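You operate a simulated robot arm through the tools that you are given. There is no shell and no other tool.

You run a simulated robot arm. Do the job below in one go: nothing can be reset, and whatever is moved stays where it is left.

JOB
Stand two short sticks in slots 26 and 29 of the green drum.
Fine: load each slot at the red pointer; free the stand to turn it and lock it again before loading.

Only the result counts: the job must be done as asked and must still hold three seconds after the hand-in. Knocking over, shifting, dropping, spilling or breaking anything else fails it.

ROBOT AND FRAMES
A 7-joint arm with a two-finger gripper, fixed in place. Base frame: the origin is at the foot of the arm, x ahead of it, y to its left, z up; the work surface is at about z = 0. Lengths are in mm, angles in rad, forces in N, time in s.
With the tool pointing down near the work surface it reaches from about 220 to 560 mm from the base axis. Its first joint turns from -2.897 to 2.897 rad. Payload 1.2 kg.
Tool frame: the origin (TCP) lies between the finger pads and is the grasp point; the fingertips stand 22 mm ahead of it; z points along the fingers, y is the line along which they close. The gripper opens to 92 mm. The gripper's body begins 65 mm behind the TCP.
Orientation is that of the tool frame in the base frame, as a unit quaternion [w, x, y, z]. With the fingers straight down and closing along the base's y, the tool's x points along the base's -x, its y along +y and its z along -z.

CONTROLS
- The arm moves only by the tool drive_tool. Its arguments are lists of equal length, an entry for each row: "rotation": the turn, a rotation vector about the base's x, y, z in rad, a list of three; "delta_pos": the shift along the base's x, y, z in cm, a list of three; "claw": the opening, from 0 (shut) to 1 (fully open). In form: {"rotation": [[ax, ay, az], ...], "delta_pos": [[x, y, z], ...], "claw": [claw, ...]}. A call has 1 to 20 rows; each row is the pose to reach, as a shift and turn from the pose commanded when the call began. Each row takes 0.2 s and may step no farther than 50 mm and 0.15 rad from the row before; otherwise, or with a gripper value out of range, the whole call is refused. A pose out of reach is approached as far as the arm can. The call stops where the force on the tool passes 40 N (or 10 N more than at its start, if that is more) or the arm is blocked; 0.2 s more then pass. Each finger halts on what it meets, pressing with about 26 N; the grip force reading is that of the motor and also rises with nothing between the fingers. The clock runs only during rows and for 0.2 s after the last one: add rows that repeat a pose to give the fingers time. The reply holds the time, the measured pose of the TCP, the force on the tool along the base axes, the opening and the grip force, in the units named above and with some noise, with the torque about the TCP (base axes, N m) and any sound that the robot's microphone picked up, and new pictures: "pictures" is both (left out), scene, wrist or none.
- Cameras (640 x 400 px; columns grow to the right, rows downward): "scene" is fixed at [220.9, 501.5, 630.7]; the picture's right is [-0.82, -0.57, 0.00], its down [-0.38, 0.55, -0.75] and it looks along [0.43, -0.61, -0.66] (base axes); focal length 342 px, centre (320, 200). "wrist" rides on the gripper at [71, 19, -102] in the tool frame; the picture's right is [-0.26, 0.96, 0.00], its down [-0.75, -0.20, -0.63] and it looks along [-0.60, -0.16, 0.78] (tool axes); focal length 280 px, centre (320, 200). There is no depth. A picture from a camera that has moved, and an enlarged one, comes with that camera's place and axes in the base frame and with its lens.
- zoom(camera, box): a new picture of the part [left, top, right, bottom] of that camera's present view, enlarged. No time passes.
- sign_off(): hands the job in; it is judged then, once.

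Places have to be worked out from the pictures, the camera data and where the tool is seen. Open the gripper and draw the arm clear of the work before you hand the job in, unless the task says otherwise.

The tools are called after ">>>" as a command line: name --argument value ..., lists and objects as JSON in quotes. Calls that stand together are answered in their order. drive_tool: Moves the arm, as the interface text tells. Its arguments: {"type":"object","properties":{"rotation":{"type":"array"},"delta_pos":{"type":"array"},"claw":{"type":"array"},"pictures":{"type":"string","enum":["both","scene","wrist","none"]}},"required":["rotation","delta_pos","claw"]} The other tools are called the same way: zoom (camera, box) takes an enlarged picture of a part of a camera's view; sign_off () hands the job in.

At the start:

```text
clock: 0.0
position: [330.7, 41.4, 378.1]
orientation: [-0.001, -0.001, 1.0, 0.0]
ft_force: [-0.5, -0.1, -0.6]
torque: [0.01, -0.03, 0.0]
gripper_width: 92.0
grasp_force: 0.1
```

scene: 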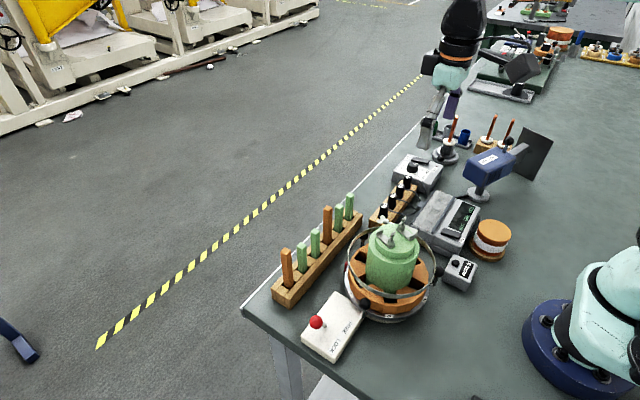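
wrist: 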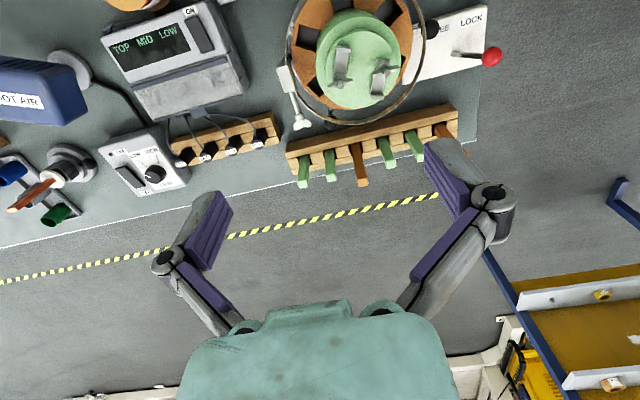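

I'll start by enlarging the drum area in both cameras to understand the layout.

>>> zoom --camera "scene" --box '[230, 170, 490, 370]'

>>> zoom --camera "wrist" --box '[260, 0, 520, 200]'

>>> zoom --camera "scene" --box '[330, 200, 460, 330]'

```text
2.00 times, centred on (360, 270) of scene
camera zoom: at [220.9, 501.5, 630.7], right [-0.82, -0.57, 0.0], down [-0.38, 0.55, -0.75], along [0.43, -0.61, -0.66], focal length 684 px, centre (240, 60)
```

zoom: 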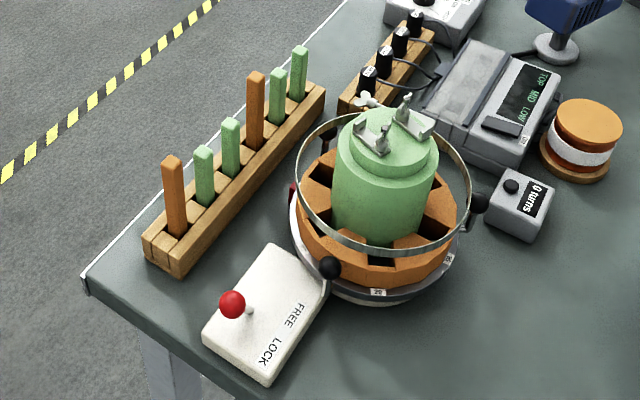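

```text
2.00 times, centred on (390, 100) of wrist
camera zoom: at [258.7, 60.4, 479.9], right [0.26, 0.96, 0.0], down [0.75, -0.2, 0.63], along [0.6, -0.16, -0.78], focal length 561 px, centre (180, 400)
```

zoom: 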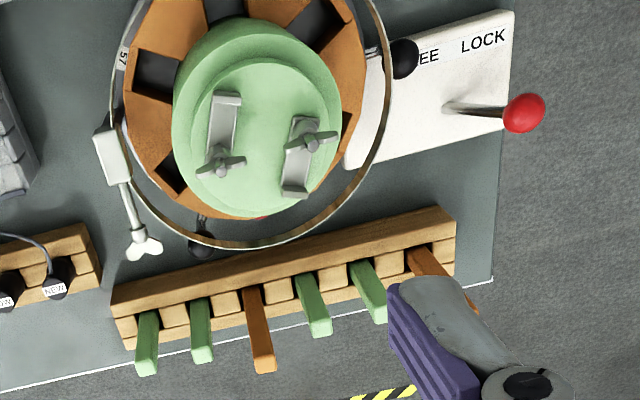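

```text
3.08 times, centred on (395, 265) of scene
camera zoom: at [220.9, 501.5, 630.7], right [-0.82, -0.57, 0.0], down [-0.38, 0.55, -0.75], along [0.43, -0.61, -0.66], focal length 1052 px, centre (89, 0)
```

zoom: 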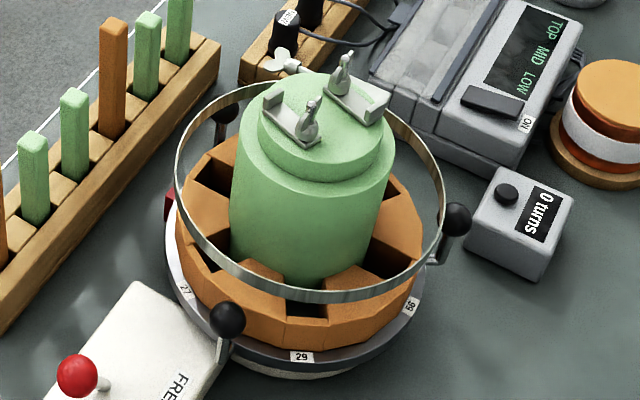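

The drum stands near (345, 82), top near z≈170, with a row of sticks beyond it, numbered rim labels and a FREE/LOCK lever. I move back and sideways at height to get a fuller view of the drum and its labels.

>>> drive_tool --rotation '[[0, 0, 0], [0, 0, 0], [0, 0, 0], [0, 0, 0]]' --delta_pos '[[-3, 1.5, 0], [-6, 3, 0], [-9, 5, 0], [-9, 5, 0]]' --claw '[1, 1, 1, 1]' --pictures "both"

```text
clock: 1.0
position: [240.6, 91.7, 375.8]
orientation: [0.001, 0.0, 1.0, 0.0]
ft_force: [0.6, 0.3, -0.3]
torque: [-0.03, 0.0, 0.02]
gripper_width: 91.9
grasp_force: 0.0
camera wrist: at [167.6, 111.1, 479.4], right [0.26, 0.96, 0.0], down [0.75, -0.2, 0.62], along [0.6, -0.16, -0.78], focal length 280 px, centre (320, 200)
```

scene: 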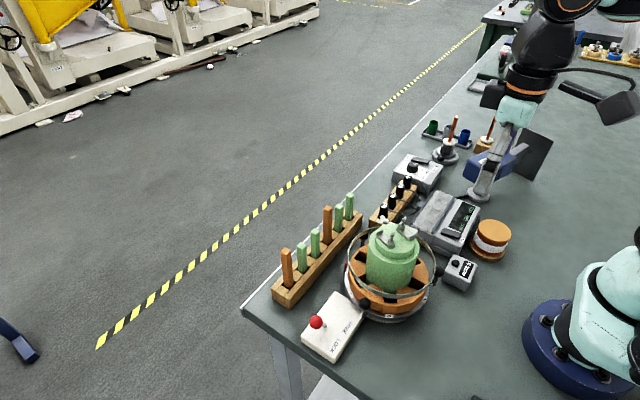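
wrist: 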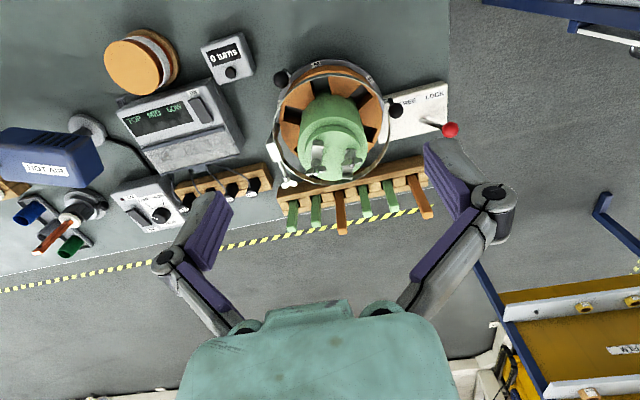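

The drum is now fully in view; I zoom in on it for the labels, lever and pointer.

>>> zoom --camera "wrist" --box '[265, 45, 405, 195]'

>>> zoom --camera "wrist" --box '[370, 60, 480, 150]'

>>> zoom --camera "scene" --box '[290, 270, 400, 370]'

>>> zoom --camera "scene" --box '[340, 215, 440, 325]'

```text
2.67 times, centred on (335, 120) of wrist
camera zoom: at [167.6, 111.1, 479.4], right [0.26, 0.96, 0.0], down [0.75, -0.2, 0.62], along [0.6, -0.16, -0.78], focal length 748 px, centre (280, 413)
```

zoom: 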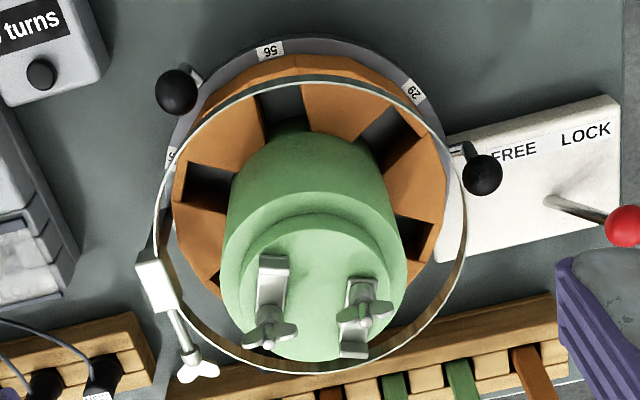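

```text
4.44 times, centred on (425, 105) of wrist
camera zoom: at [167.6, 111.1, 479.4], right [0.26, 0.96, 0.0], down [0.75, -0.2, 0.62], along [0.6, -0.16, -0.78], focal length 1246 px, centre (-147, 622)
```

zoom: 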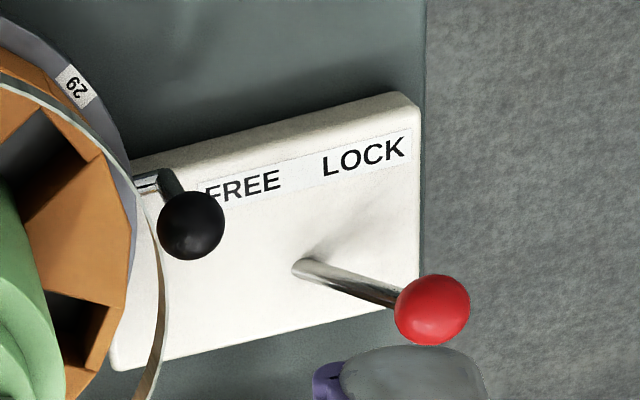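

```text
4.00 times, centred on (345, 320) of scene
camera zoom: at [220.9, 501.5, 630.7], right [-0.82, -0.57, 0.0], down [-0.38, 0.55, -0.75], along [0.43, -0.61, -0.66], focal length 1367 px, centre (220, -280)
```

zoom: 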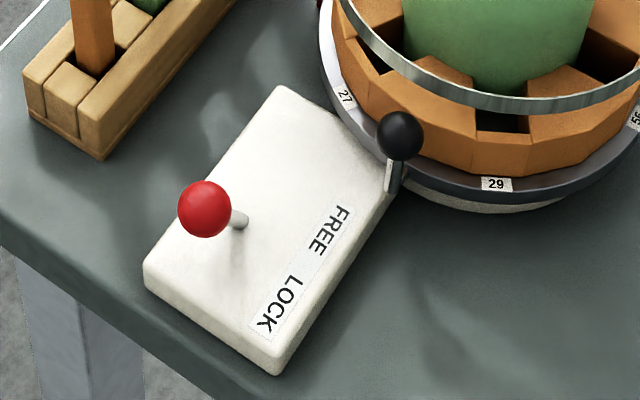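

```text
3.64 times, centred on (390, 270) of scene
camera zoom: at [220.9, 501.5, 630.7], right [-0.82, -0.57, 0.0], down [-0.38, 0.55, -0.75], along [0.43, -0.61, -0.66], focal length 1243 px, centre (66, -54)
```

zoom: 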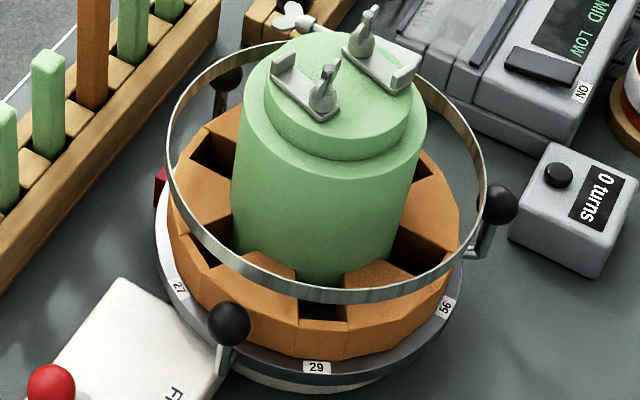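

Next I swing the wrist (yaw +90°) at the same height to view the drum from the −y side.

>>> drive_tool --rotation '[[0, 0, 0.15], [0, 0, 0.3], [0, 0, 0.45], [0, 0, 0.6], [0, 0, 0.75], [0, 0, 0.9], [0, 0, 1.05], [0, 0, 1.2], [0, 0, 1.35], [0, 0, 1.5], [0, 0, 1.57], [0, 0, 1.57]]' --delta_pos '[[1.3, -1.1, 0], [2.6, -2.2, 0], [3.9, -3.3, 0], [5.2, -4.4, 0], [6.5, -5.5, 0], [7.8, -6.6, 0], [9.1, -7.7, 0], [10.4, -8.8, 0], [11.7, -9.9, 0], [13, -11, 0], [13, -11, 0], [13, -11, 0]]' --claw '[1, 1, 1, 1, 1, 1, 1, 1, 1, 1, 1, 1]' --pictures "wrist"

```text
clock: 3.6
position: [369.0, -19.3, 377.6]
orientation: [0.001, 0.708, -0.706, -0.001]
ft_force: [0.2, -0.4, 0.1]
torque: [0.03, 0.0, -0.01]
gripper_width: 92.1
grasp_force: 0.1
camera wrist: at [350.0, -90.0, 479.9], right [-0.97, 0.26, 0.0], down [0.2, 0.75, 0.62], along [0.16, 0.6, -0.78], focal length 280 px, centre (320, 200)
```

wrist: 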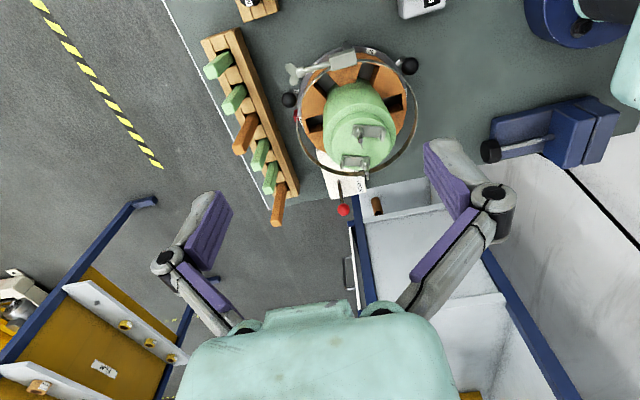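

Zooming on the drum and the rack from this side, then I'll continue the yaw.

>>> zoom --camera "wrist" --box '[270, 30, 440, 190]'

>>> zoom --camera "wrist" --box '[190, 20, 330, 230]'

>>> drive_tool --rotation '[[0, 0, 0.15], [0, 0, 0.3], [0, 0, 0.45], [0, 0, 0.6], [0, 0, 0.75], [0, 0, 0.9], [0, 0, 1.05], [0, 0, 1.2], [0, 0, 1.35], [0, 0, 1.5], [0, 0, 1.57], [0, 0, 1.57]]' --delta_pos '[[0.5, 1.0, 0], [1.0, 2.0, 0], [1.5, 3, 0], [2, 4, 0], [2.5, 5, 0], [3, 6, 0], [3.5, 7, 0], [4, 8, 0], [4.5, 9, 0], [5, 10, 0], [5, 11, 0], [5, 11, 0]]' --claw '[1, 1, 1, 1, 1, 1, 1, 1, 1, 1, 1, 1]' --pictures "wrist"

```text
2.50 times, centred on (355, 110) of wrist
camera zoom: at [350.0, -90.0, 479.9], right [-0.97, 0.26, 0.0], down [0.2, 0.75, 0.62], along [0.16, 0.6, -0.78], focal length 701 px, centre (232, 425)
```

zoom: 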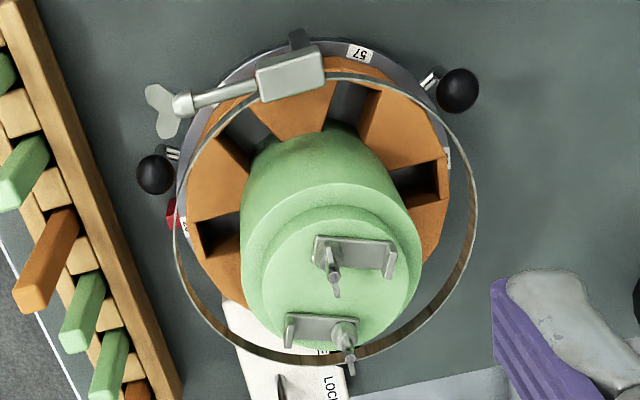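

```text
1.90 times, centred on (260, 125) of wrist
camera zoom: at [350.0, -90.0, 479.9], right [-0.97, 0.26, 0.0], down [0.2, 0.75, 0.62], along [0.16, 0.6, -0.78], focal length 534 px, centre (434, 343)
```

zoom: 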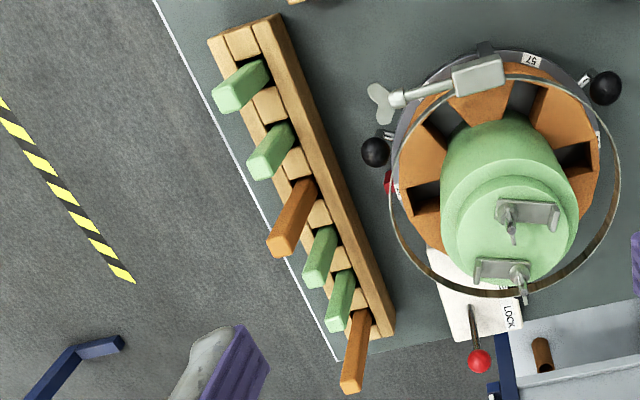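

```text
clock: 6.2
position: [422.0, 92.3, 377.3]
orientation: [0.0, 1.0, 0.001, 0.0]
ft_force: [-0.1, -0.4, -0.1]
torque: [-0.01, 0.0, 0.01]
gripper_width: 92.0
grasp_force: 0.1
camera wrist: at [490.9, 72.7, 480.1], right [-0.26, -0.96, 0.0], down [-0.75, 0.21, 0.62], along [-0.6, 0.16, -0.78], focal length 280 px, centre (320, 200)
```

wrist: 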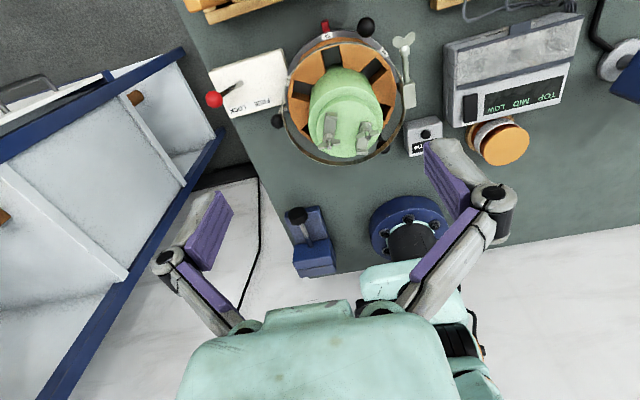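

>>> zoom --camera "wrist" --box '[260, 5, 430, 170]'

>>> zoom --camera "wrist" --box '[280, 10, 380, 80]'

>>> zoom --camera "wrist" --box '[370, 20, 460, 160]'

```text
2.42 times, centred on (345, 88) of wrist
camera zoom: at [490.9, 72.7, 480.1], right [-0.26, -0.96, 0.0], down [-0.75, 0.21, 0.62], along [-0.6, 0.16, -0.78], focal length 680 px, centre (259, 473)
```

zoom: 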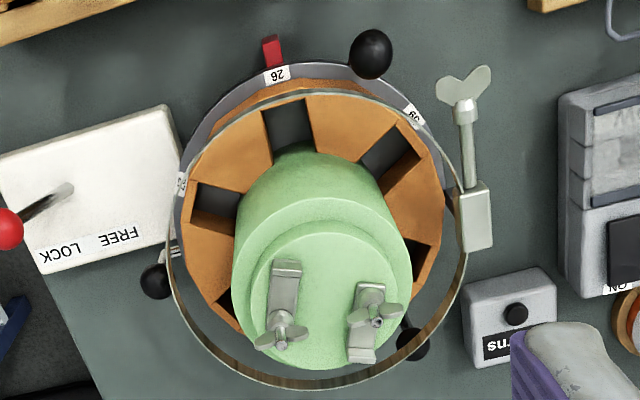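

```text
5.71 times, centred on (330, 45) of wrist
camera zoom: at [490.9, 72.7, 480.1], right [-0.26, -0.96, 0.0], down [-0.75, 0.21, 0.62], along [-0.6, 0.16, -0.78], focal length 1602 px, centre (263, 1086)
```

zoom: 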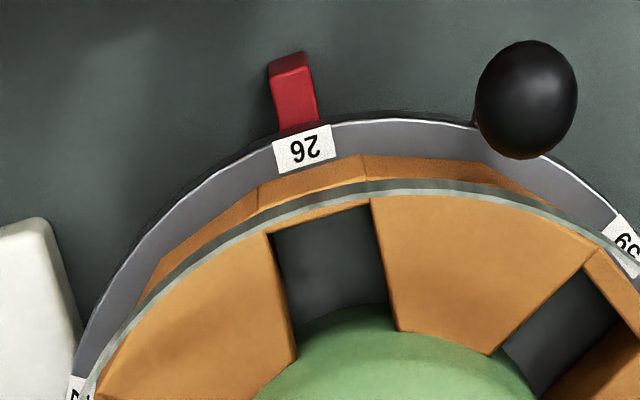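

```text
2.86 times, centred on (415, 90) of wrist
camera zoom: at [490.9, 72.7, 480.1], right [-0.26, -0.96, 0.0], down [-0.75, 0.21, 0.62], along [-0.6, 0.16, -0.78], focal length 801 px, centre (49, 514)
```

zoom: 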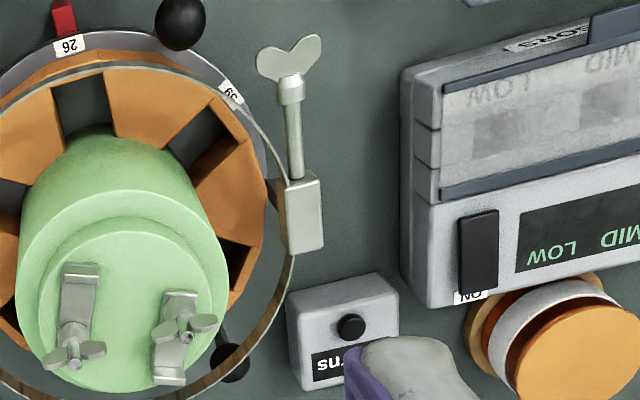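

The label at the red pointer reads 26, and going round the drum the others are 27, 29, 56, 57, 59 at 60° steps. The drum centre is about (344, 80), and the lever leans to LOCK. Next I take a closer look at the rack and sticks.

>>> drive_tool --rotation '[[0, 0, 0], [0, 0, 0], [0, 0, 0], [0, 0, 0]]' --delta_pos '[[3, -1, -2], [6, -2, -4], [8, -3, -6], [8, -3, -6]]' --claw '[1, 1, 1, 1]' --pictures "both"

```text
clock: 7.2
position: [498.9, 60.6, 316.9]
orientation: [0.0, 1.0, -0.001, -0.001]
ft_force: [0.0, 0.2, -0.4]
torque: [0.02, 0.0, 0.02]
gripper_width: 91.9
grasp_force: 0.0
camera wrist: at [569.0, 41.7, 419.8], right [-0.26, -0.96, 0.0], down [-0.75, 0.21, 0.62], along [-0.6, 0.17, -0.78], focal length 280 px, centre (320, 200)
```

scene: 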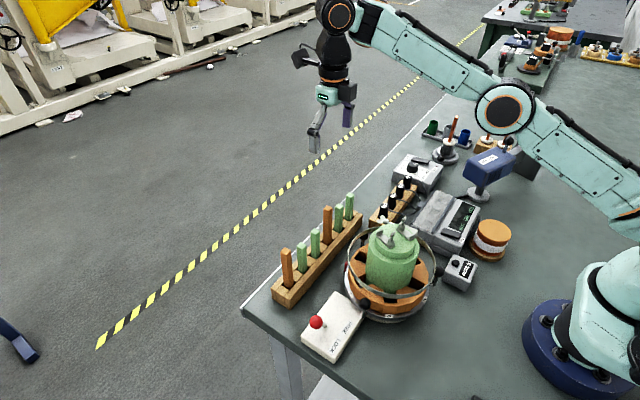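
wrist: 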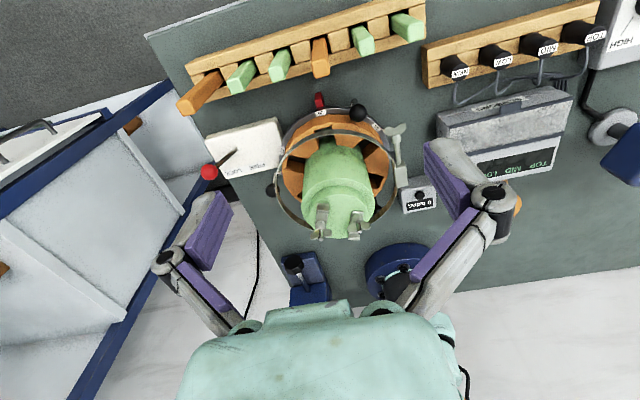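

>>> zoom --camera "wrist" --box '[170, 0, 310, 120]'

>>> zoom --camera "wrist" --box '[290, 0, 440, 100]'

>>> zoom --camera "wrist" --box '[250, 85, 430, 245]'

>>> zoom --camera "scene" --box '[265, 180, 375, 310]'

>>> zoom --camera "wrist" --box '[190, 90, 310, 200]'

```text
3.33 times, centred on (240, 60) of wrist
camera zoom: at [569.0, 41.7, 419.8], right [-0.26, -0.96, 0.0], down [-0.75, 0.21, 0.62], along [-0.6, 0.17, -0.78], focal length 935 px, centre (587, 667)
```

zoom: 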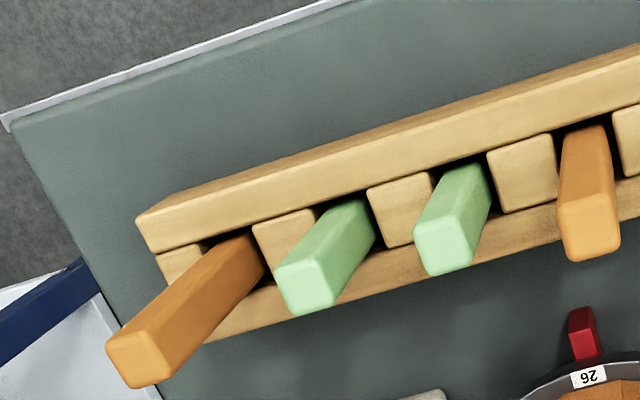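

```text
4.00 times, centred on (365, 50) of wrist
camera zoom: at [569.0, 41.7, 419.8], right [-0.26, -0.96, 0.0], down [-0.75, 0.21, 0.62], along [-0.6, 0.17, -0.78], focal length 1122 px, centre (140, 800)
```

zoom: 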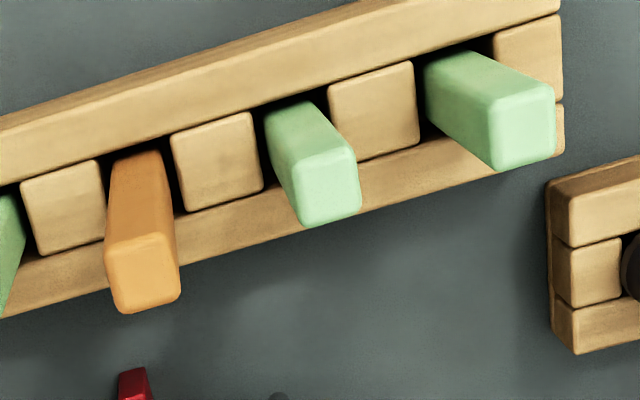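

```text
2.50 times, centred on (340, 165) of wrist
camera zoom: at [569.0, 41.7, 419.8], right [-0.26, -0.96, 0.0], down [-0.75, 0.21, 0.62], along [-0.6, 0.17, -0.78], focal length 701 px, centre (270, 288)
```

zoom: 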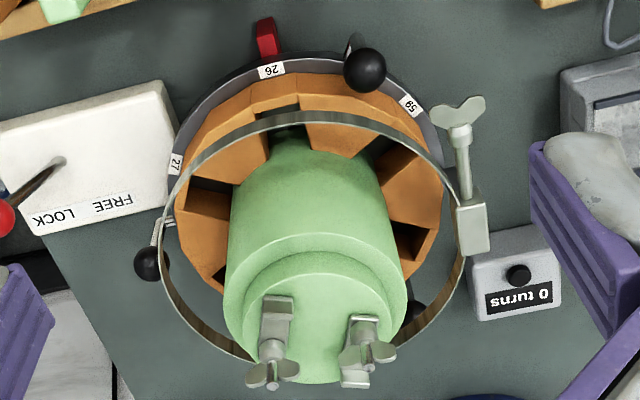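

```text
3.08 times, centred on (320, 245) of scene
camera zoom: at [220.9, 501.5, 630.7], right [-0.82, -0.57, 0.0], down [-0.38, 0.55, -0.75], along [0.43, -0.61, -0.66], focal length 1052 px, centre (320, 62)
```

zoom: 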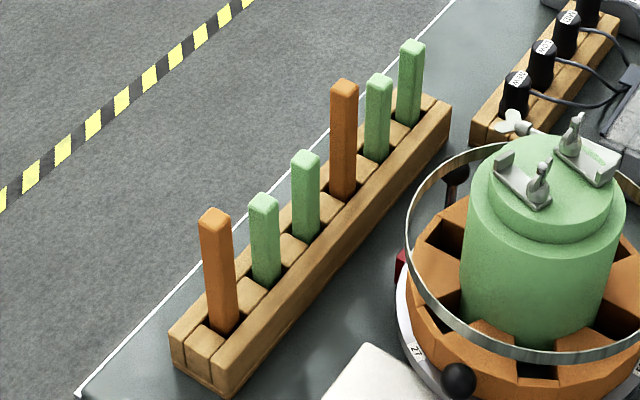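

```text
3.64 times, centred on (250, 145) of wrist
camera zoom: at [569.0, 41.7, 419.8], right [-0.26, -0.96, 0.0], down [-0.75, 0.21, 0.62], along [-0.6, 0.17, -0.78], focal length 1020 px, centre (574, 400)
```

zoom: 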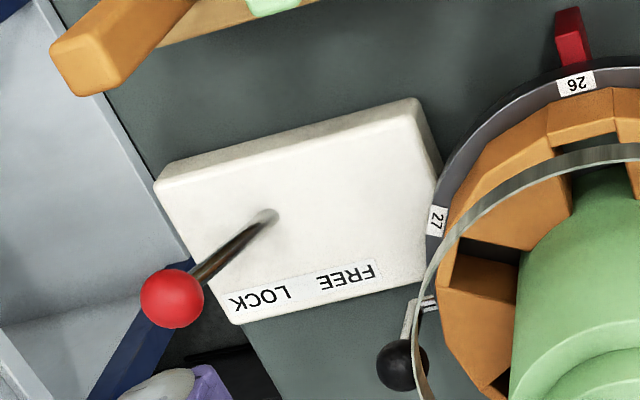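

Sticks sit at x≈504, with greens at y≈−35, 12, 104 and 152 (tops z≈112) and taller orange sticks at y≈58 and 199. Slot 26 is already at the pointer and the lever is in LOCK, so I load it first: I hover over the green stick at y≈−35 with the opening at about 36 mm.

>>> drive_tool --rotation '[[0, 0, 0], [0, 0, 0], [0, 0, 0], [0, 0, 0], [0, 0, 0]]' --delta_pos '[[0.15, -3, -3], [0.3, -6, -6], [0.4, -9, -9], [0.4, -9.6, -13], [0.4, -9.6, -13]]' --claw '[0.39, 0.39, 0.39, 0.39, 0.39]' --pictures "both"

```text
clock: 8.4
position: [504.8, -36.3, 186.8]
orientation: [0.0, 1.0, -0.002, 0.0]
ft_force: [-0.2, -1.0, -0.2]
torque: [0.0, 0.03, -0.02]
gripper_width: 35.8
grasp_force: 0.1
camera wrist: at [574.1, -55.3, 289.0], right [-0.26, -0.96, 0.0], down [-0.75, 0.21, 0.63], along [-0.6, 0.17, -0.78], focal length 280 px, centre (320, 200)
```

scene: 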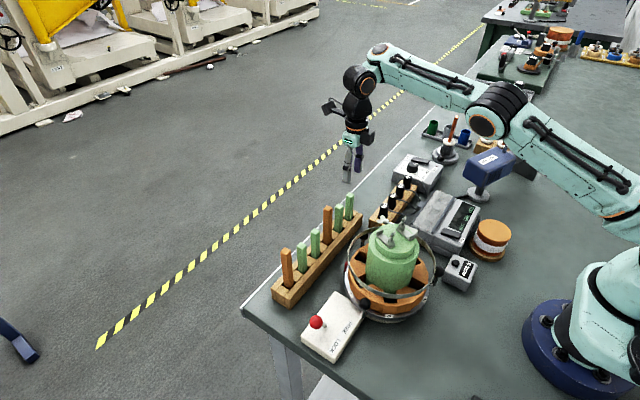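
wrist: 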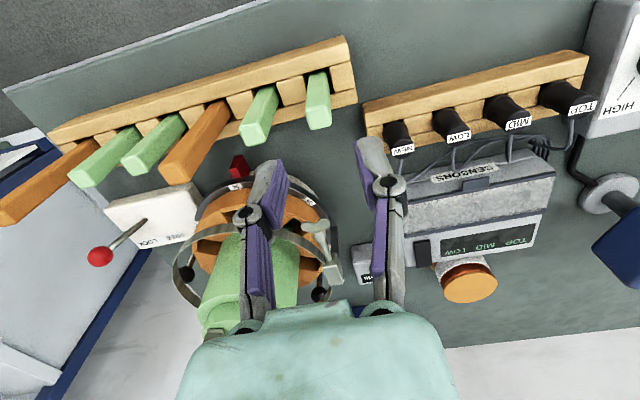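

The line of the tool axis should cross the stick-top height at about pixel (320, 119), right where the g1 stick's top appears. I zoom in to confirm.

>>> zoom --camera "wrist" --box '[230, 60, 400, 170]'

>>> zoom --camera "scene" --box '[300, 120, 400, 260]'

```text
3.64 times, centred on (315, 115) of wrist
camera zoom: at [574.1, -55.3, 289.0], right [-0.26, -0.96, 0.0], down [-0.75, 0.21, 0.63], along [-0.6, 0.17, -0.78], focal length 1020 px, centre (338, 509)
```

zoom: 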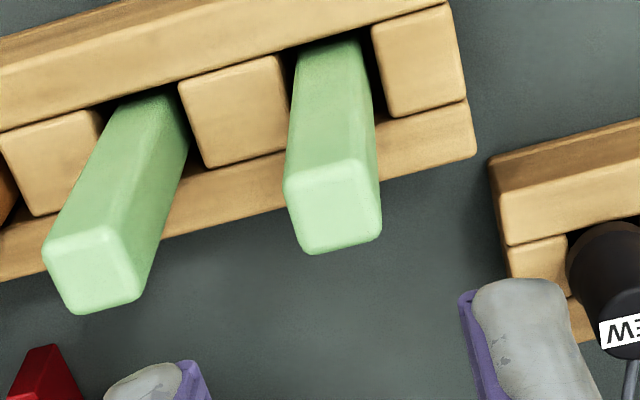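

```text
2.86 times, centred on (350, 190) of scene
camera zoom: at [220.9, 501.5, 630.7], right [-0.82, -0.57, 0.0], down [-0.38, 0.55, -0.75], along [0.43, -0.61, -0.66], focal length 976 px, centre (234, 229)
```

zoom: 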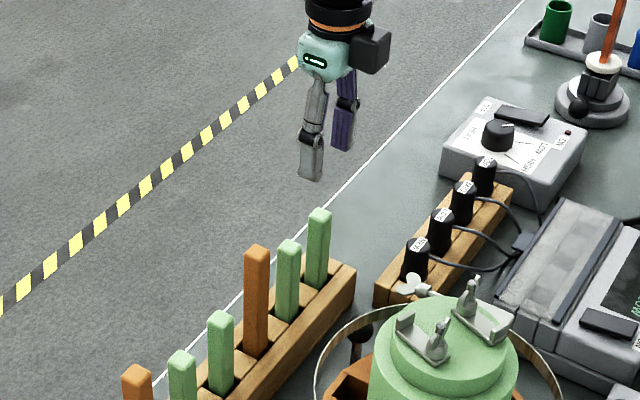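

Alignment is good: within about 1 mm laterally, with the axis meeting the top at z≈112. I descend to TCP z≈100 and close on the stick.

>>> drive_tool --rotation '[[0, 0, 0], [0, 0, 0], [0, 0, 0], [0, 0, 0], [0, 0, 0], [0, 0, 0], [0, 0, 0], [0, 0, 0], [0, 0, 0]]' --delta_pos '[[0, 0.05, -2], [0, 0.05, -4], [0, 0.05, -6], [0, 0.05, -7.5], [0, 0.05, -8.8], [0, 0.05, -8.8], [0, 0.05, -8.8], [0, 0.05, -8.8], [0, 0.05, -8.8]]' --claw '[0.39, 0.39, 0.39, 0.39, 0.39, 0.39, 0.1, 0.1, 0.1]' --pictures "both"

```text
clock: 10.4
position: [504.3, -32.4, 98.5]
orientation: [0.0, 1.0, -0.001, 0.0]
ft_force: [0.6, 0.0, 2.3]
torque: [0.02, -0.11, -0.01]
gripper_width: 14.8
grasp_force: 26.2
camera wrist: at [574.6, -53.1, 201.2], right [-0.26, -0.96, 0.0], down [-0.75, 0.21, 0.62], along [-0.6, 0.17, -0.78], focal length 280 px, centre (320, 200)
```

scene: 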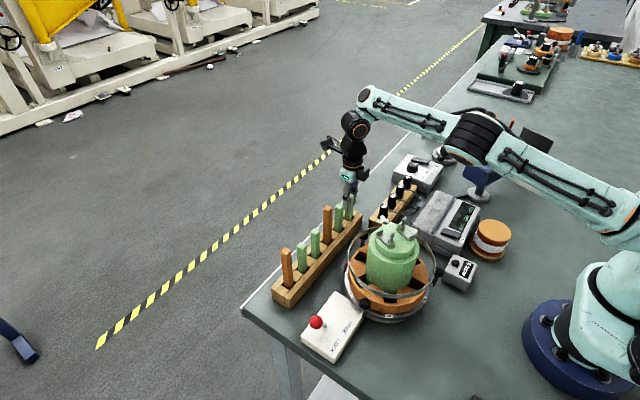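
wrist: 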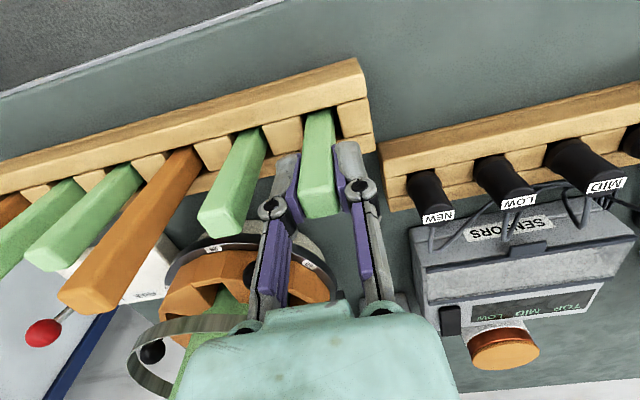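

The grip closed at 14.8 mm on the stick. I lift it straight up clear of everything.

>>> drive_tool --rotation '[[0, 0, 0], [0, 0, 0], [0, 0, 0], [0, 0, 0], [0, 0, 0], [0, 0, 0], [0, 0, 0]]' --delta_pos '[[0, 0, 1.5], [0, 0, 3.5], [0, 0, 6], [0, 0, 9], [0, 0, 13], [0, 0, 17], [0, 0, 17]]' --claw '[0.1, 0.1, 0.1, 0.1, 0.1, 0.1, 0.1]' --pictures "both"

```text
clock: 12.0
position: [503.4, -34.1, 268.7]
orientation: [0.001, 1.0, -0.001, 0.0]
ft_force: [-0.3, -0.1, -0.4]
torque: [-0.02, 0.04, -0.05]
gripper_width: 15.0
grasp_force: 26.7
camera wrist: at [574.0, -54.5, 371.3], right [-0.26, -0.96, 0.0], down [-0.75, 0.21, 0.63], along [-0.6, 0.17, -0.78], focal length 280 px, centre (320, 200)
```

scene: 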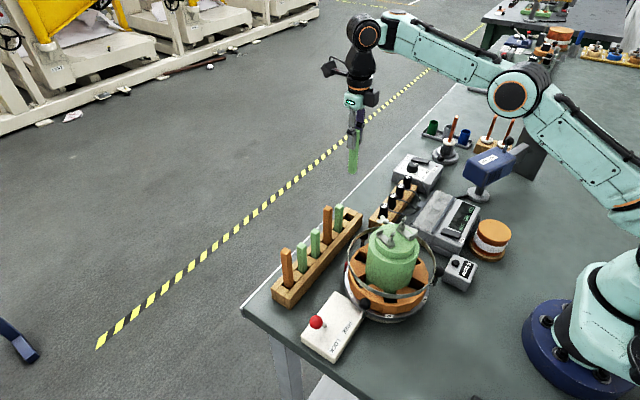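
wrist: 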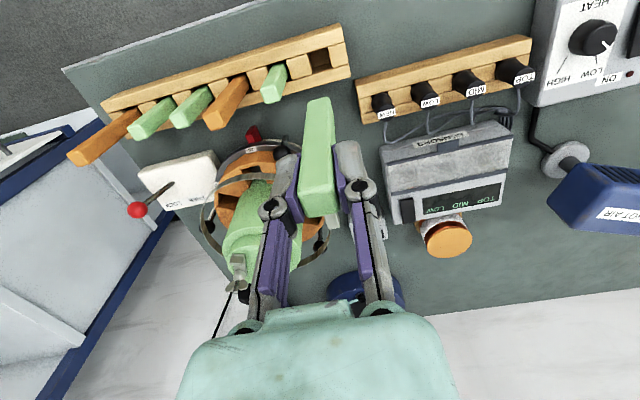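

The stick is about 102 mm long and hangs about 90 mm below the TCP, held straight. I carry it above slot 26 at about (402, 80), staying high.

>>> drive_tool --rotation '[[0, 0, 0], [0, 0, 0], [0, 0, 0], [0, 0, 0], [0, 0, 0], [0, 0, 0], [0, 0, 0]]' --delta_pos '[[-2, 2.2, 0], [-4.5, 5, 0], [-7, 7.8, 0], [-9, 10.1, 0], [-10.27, 11.36, 0], [-10.27, 11.36, -3], [-10.27, 11.36, -5]]' --claw '[0.1, 0.1, 0.1, 0.1, 0.1, 0.1, 0.1]' --pictures "both"

>>> zoom --camera "scene" --box '[330, 140, 450, 320]'

>>> zoom --camera "wrist" --box '[240, 40, 400, 240]'

```text
clock: 13.6
position: [401.4, 79.5, 220.7]
orientation: [0.0, 1.0, 0.0, 0.0]
ft_force: [0.0, 0.1, -1.1]
torque: [0.0, -0.03, -0.02]
gripper_width: 14.9
grasp_force: 25.7
camera wrist: at [470.7, 59.1, 322.6], right [-0.26, -0.96, 0.0], down [-0.75, 0.21, 0.62], along [-0.6, 0.17, -0.78], focal length 280 px, centre (320, 200)
```

scene: 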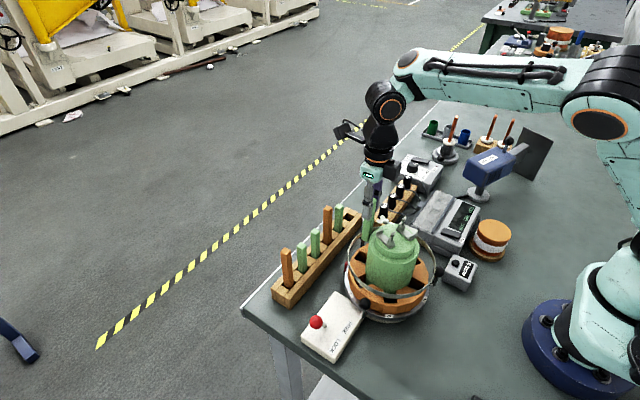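
wrist: 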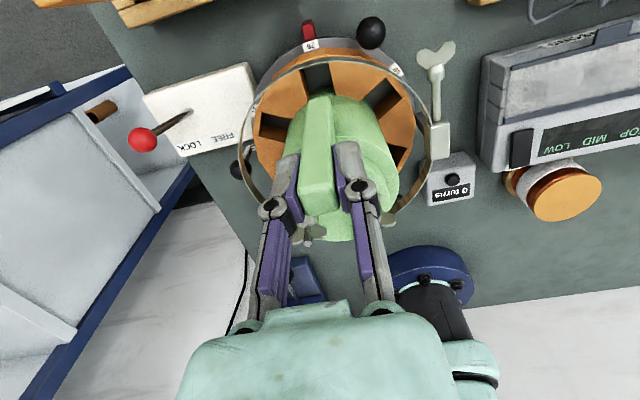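

```text
2.22 times, centred on (390, 230) of scene
camera zoom: at [220.9, 501.5, 630.7], right [-0.82, -0.57, 0.0], down [-0.38, 0.55, -0.75], along [0.43, -0.61, -0.66], focal length 759 px, centre (164, 133)
```

zoom: 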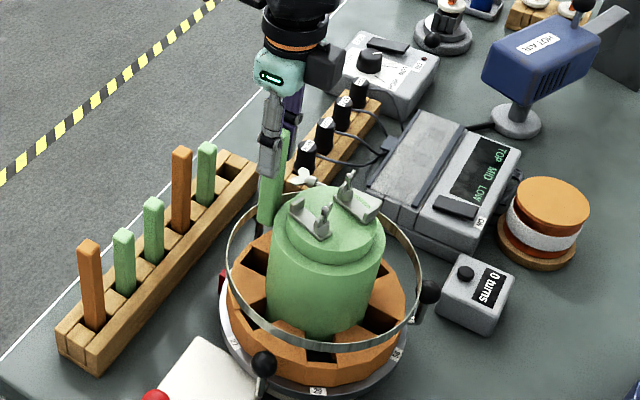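

```text
2.00 times, centred on (320, 140) of wrist
camera zoom: at [470.7, 59.1, 322.6], right [-0.26, -0.96, 0.0], down [-0.75, 0.21, 0.62], along [-0.6, 0.17, -0.78], focal length 561 px, centre (320, 320)
```

zoom: 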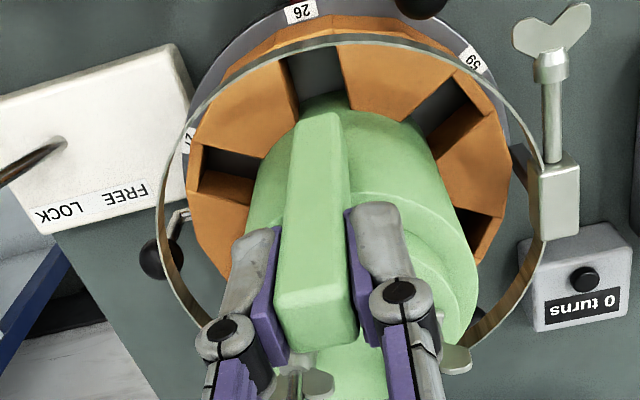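

The stick hovers above the drum. I zoom tighter on slot 26 to refine the landing point; it looks a few mm farther out (+x) than where I am.

>>> zoom --camera "wrist" --box '[285, 40, 365, 100]'

```text
6.67 times, centred on (325, 70) of wrist
camera zoom: at [470.7, 59.1, 322.6], right [-0.26, -0.96, 0.0], down [-0.75, 0.21, 0.62], along [-0.6, 0.17, -0.78], focal length 1869 px, centre (287, 1067)
```

zoom: 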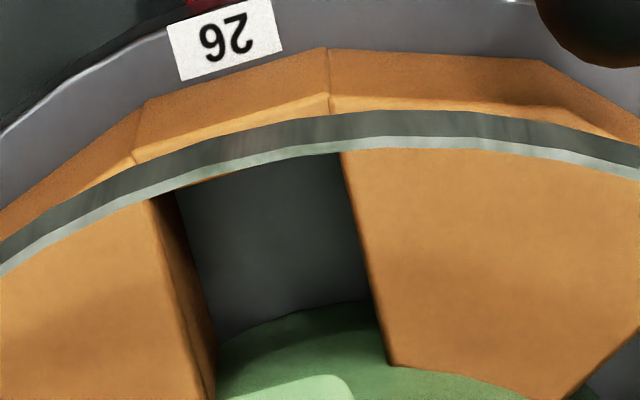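

Refined, slot 26 spans x≈392–418 and y≈68.5–93.5, so its centre is near (405, 80.7); the top is at z≈72 and the floor at z≈45. I shift there and lower until the stick's end is just inside the slot mouth.

>>> drive_tool --rotation '[[0, 0, 0], [0, 0, 0], [0, 0, 0], [0, 0, 0], [0, 0, 0]]' --delta_pos '[[0.25, 0.12, 0], [0.25, 0.12, -2], [0.25, 0.12, -4], [0.25, 0.12, -5.3], [0.25, 0.12, -5.3]]' --claw '[0.1, 0.1, 0.1, 0.1, 0.1]' --pictures "both"

>>> zoom --camera "wrist" --box '[250, 60, 390, 200]'

>>> zoom --camera "scene" --box '[330, 160, 450, 300]'

```text
clock: 14.8
position: [402.9, 81.4, 166.2]
orientation: [0.0, 1.0, -0.001, 0.0]
ft_force: [-0.5, 0.1, 0.0]
torque: [0.0, 0.04, -0.02]
gripper_width: 15.2
grasp_force: 26.0
camera wrist: at [473.0, 61.6, 268.4], right [-0.26, -0.96, 0.0], down [-0.75, 0.21, 0.63], along [-0.6, 0.17, -0.78], focal length 280 px, centre (320, 200)
```

scene: 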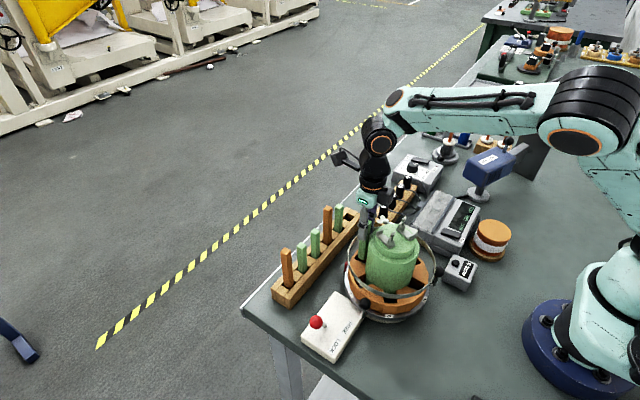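
wrist: 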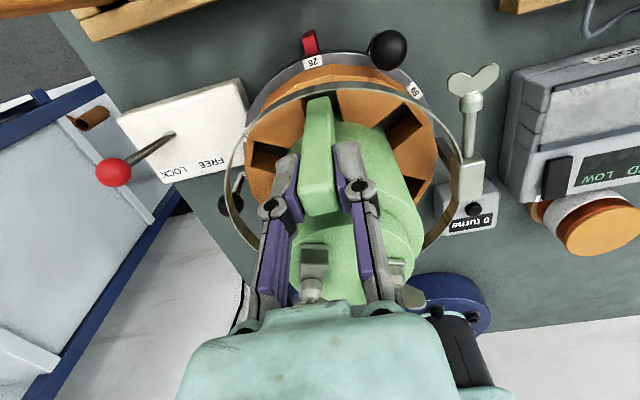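

```text
2.86 times, centred on (320, 130) of wrist
camera zoom: at [473.0, 61.6, 268.4], right [-0.26, -0.96, 0.0], down [-0.75, 0.21, 0.63], along [-0.6, 0.17, -0.78], focal length 801 px, centre (320, 400)
```

zoom: 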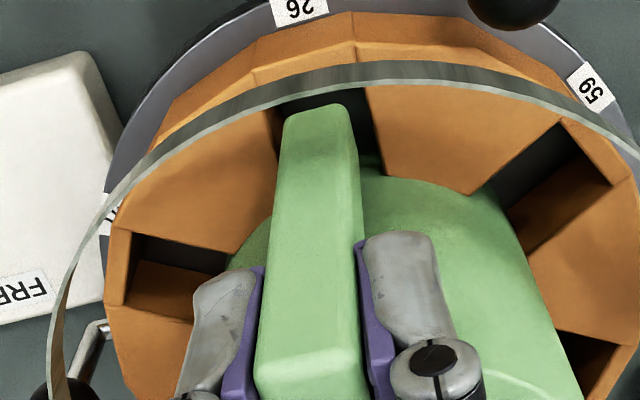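

```text
2.86 times, centred on (390, 230) of scene
camera zoom: at [220.9, 501.5, 630.7], right [-0.82, -0.57, 0.0], down [-0.38, 0.55, -0.75], along [0.43, -0.61, -0.66], focal length 976 px, centre (120, 114)
```

zoom: 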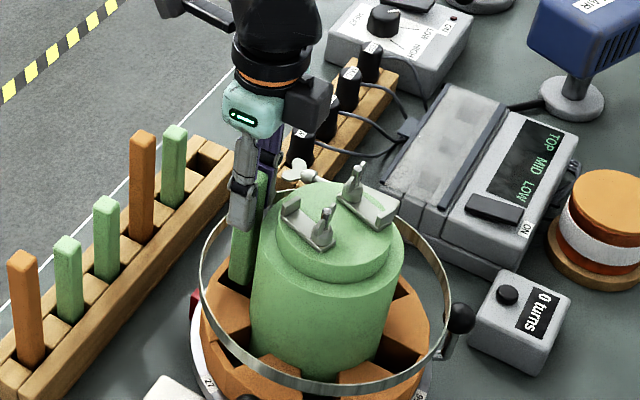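

The stick's end sits inside the slot outline, with about 3 mm gap on the left and 5 mm on the right. I nudge 1 mm toward −y and lower in small steps toward the floor, watching the force.

>>> drive_tool --rotation '[[0, 0, 0], [0, 0, 0], [0, 0, 0], [0, 0, 0], [0, 0, 0]]' --delta_pos '[[0, -0.08, -0.5], [0, -0.08, -1.2], [0, -0.08, -2.0], [0, -0.08, -2.6], [0, -0.08, -2.6]]' --claw '[0.1, 0.1, 0.1, 0.1, 0.1]' --pictures "both"

>>> zoom --camera "wrist" --box '[250, 60, 390, 200]'

>>> zoom --camera "scene" --box '[330, 160, 450, 300]'

```text
clock: 16.0
position: [404.6, 81.1, 139.7]
orientation: [0.0, 1.0, -0.001, 0.0]
ft_force: [0.6, -0.8, -0.5]
torque: [0.0, -0.01, 0.01]
gripper_width: 15.2
grasp_force: 25.7
camera wrist: at [474.1, 60.6, 242.9], right [-0.26, -0.96, 0.0], down [-0.75, 0.21, 0.63], along [-0.6, 0.17, -0.78], focal length 280 px, centre (320, 200)
```

scene: 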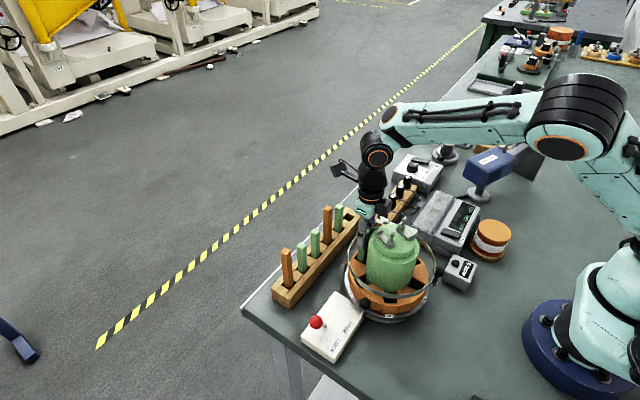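
wrist: 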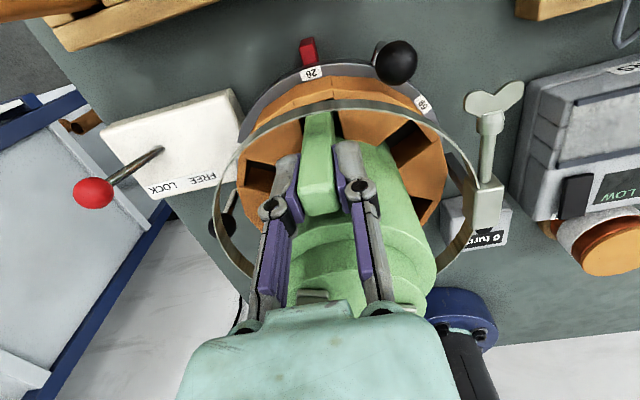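

```text
2.86 times, centred on (320, 130) of wrist
camera zoom: at [474.1, 60.6, 242.9], right [-0.26, -0.96, 0.0], down [-0.75, 0.21, 0.63], along [-0.6, 0.17, -0.78], focal length 801 px, centre (320, 400)
```

zoom: 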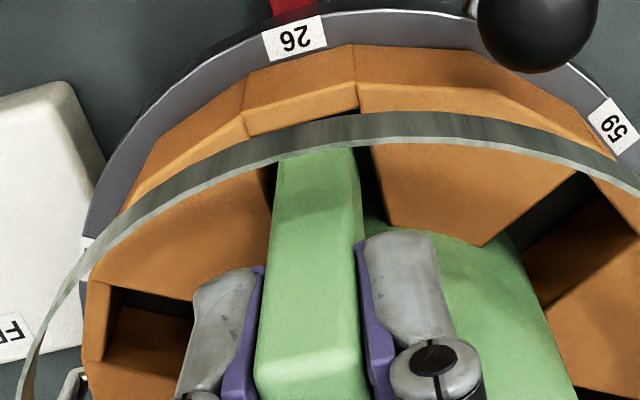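

```text
2.86 times, centred on (390, 230) of scene
camera zoom: at [220.9, 501.5, 630.7], right [-0.82, -0.57, 0.0], down [-0.38, 0.55, -0.75], along [0.43, -0.61, -0.66], focal length 976 px, centre (120, 114)
```

zoom: 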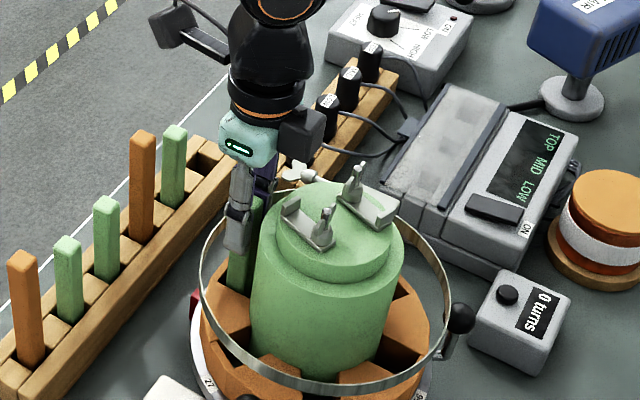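

It is inside the slot with no contact force. I lower farther in small steps.

>>> drive_tool --rotation '[[0, 0, 0], [0, 0, 0], [0, 0, 0], [0, 0, 0]]' --delta_pos '[[0, 0, -0.2], [0, 0, -0.4], [0, 0, -0.6], [0, 0, -0.6]]' --claw '[0.1, 0.1, 0.1, 0.1]' --pictures "none"

```text
clock: 17.0
position: [405.5, 79.7, 135.0]
orientation: [0.0, 1.0, -0.001, -0.001]
ft_force: [-0.9, 0.1, -0.2]
torque: [-0.01, 0.0, -0.01]
gripper_width: 14.9
grasp_force: 26.2
```

Still no contact at z=135, so I keep stepping down.

>>> drive_tool --rotation '[[0, 0, 0], [0, 0, 0], [0, 0, 0]]' --delta_pos '[[0, 0, -0.15], [0, 0, -0.3], [0, 0, -0.3]]' --claw '[0.1, 0.1, 0.1]' --pictures "none"

>>> drive_tool --rotation '[[0, 0, 0], [0, 0, 0], [0, 0, 0]]' --delta_pos '[[0, 0, -0.15], [0, 0, -0.3], [0, 0, -0.3]]' --claw '[0.1, 0.1, 0.1]' --pictures "none"

```text
clock: 17.8
position: [405.6, 78.5, 132.5]
orientation: [0.0, 1.0, -0.001, 0.002]
ft_force: [1.1, -1.0, 23.0]
torque: [-0.03, -0.09, 0.04]
gripper_width: 14.9
grasp_force: 25.9
```

```text
clock: 18.6
position: [405.1, 78.9, 130.5]
orientation: [0.0, 1.0, -0.002, 0.001]
ft_force: [2.1, -1.9, 23.3]
torque: [-0.03, -0.17, -0.01]
gripper_width: 15.1
grasp_force: 26.1
```

Contact force of about 23 N shows the stick is standing on the slot floor. I ease up 2 mm, open the fingers and retreat straight up.

>>> drive_tool --rotation '[[0, 0, 0], [0, 0, 0], [0, 0, 0], [0, 0, 0]]' --delta_pos '[[0, 0, 0.2], [0, 0, 0.2], [0, 0, 0.2], [0, 0, 0.2]]' --claw '[0.1, 0.34, 0.34, 0.34]' --pictures "both"

>>> zoom --camera "wrist" --box '[250, 60, 390, 240]'

```text
clock: 19.6
position: [404.4, 79.6, 130.1]
orientation: [0.001, 1.0, -0.001, 0.0]
ft_force: [0.3, -0.3, -0.6]
torque: [-0.02, -0.05, -0.02]
gripper_width: 31.3
grasp_force: 0.1
camera wrist: at [474.0, 60.2, 233.0], right [-0.26, -0.96, 0.0], down [-0.75, 0.21, 0.63], along [-0.6, 0.17, -0.78], focal length 280 px, centre (320, 200)
```

scene: 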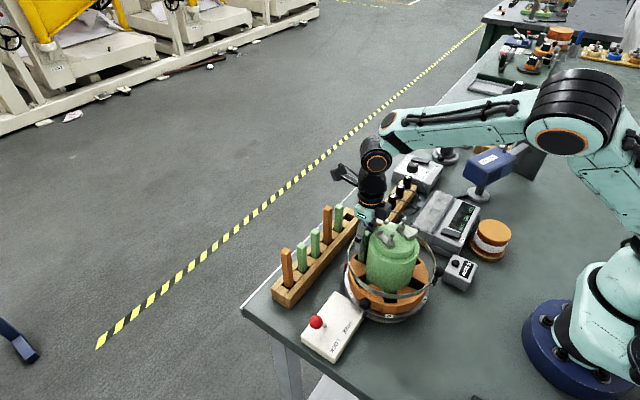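
wrist: 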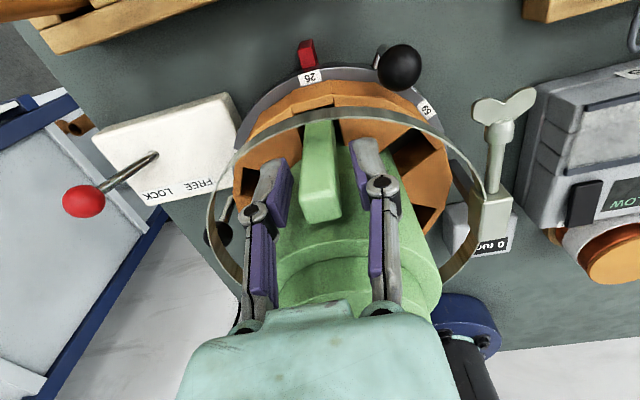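

```text
2.22 times, centred on (320, 150) of wrist
camera zoom: at [474.0, 60.2, 233.0], right [-0.26, -0.96, 0.0], down [-0.75, 0.21, 0.63], along [-0.6, 0.17, -0.78], focal length 623 px, centre (320, 311)
```

zoom: 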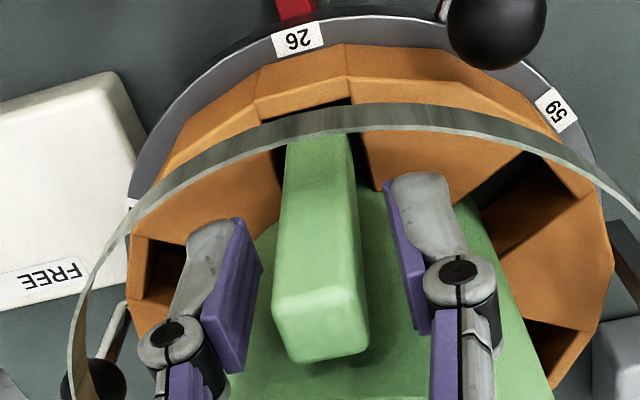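

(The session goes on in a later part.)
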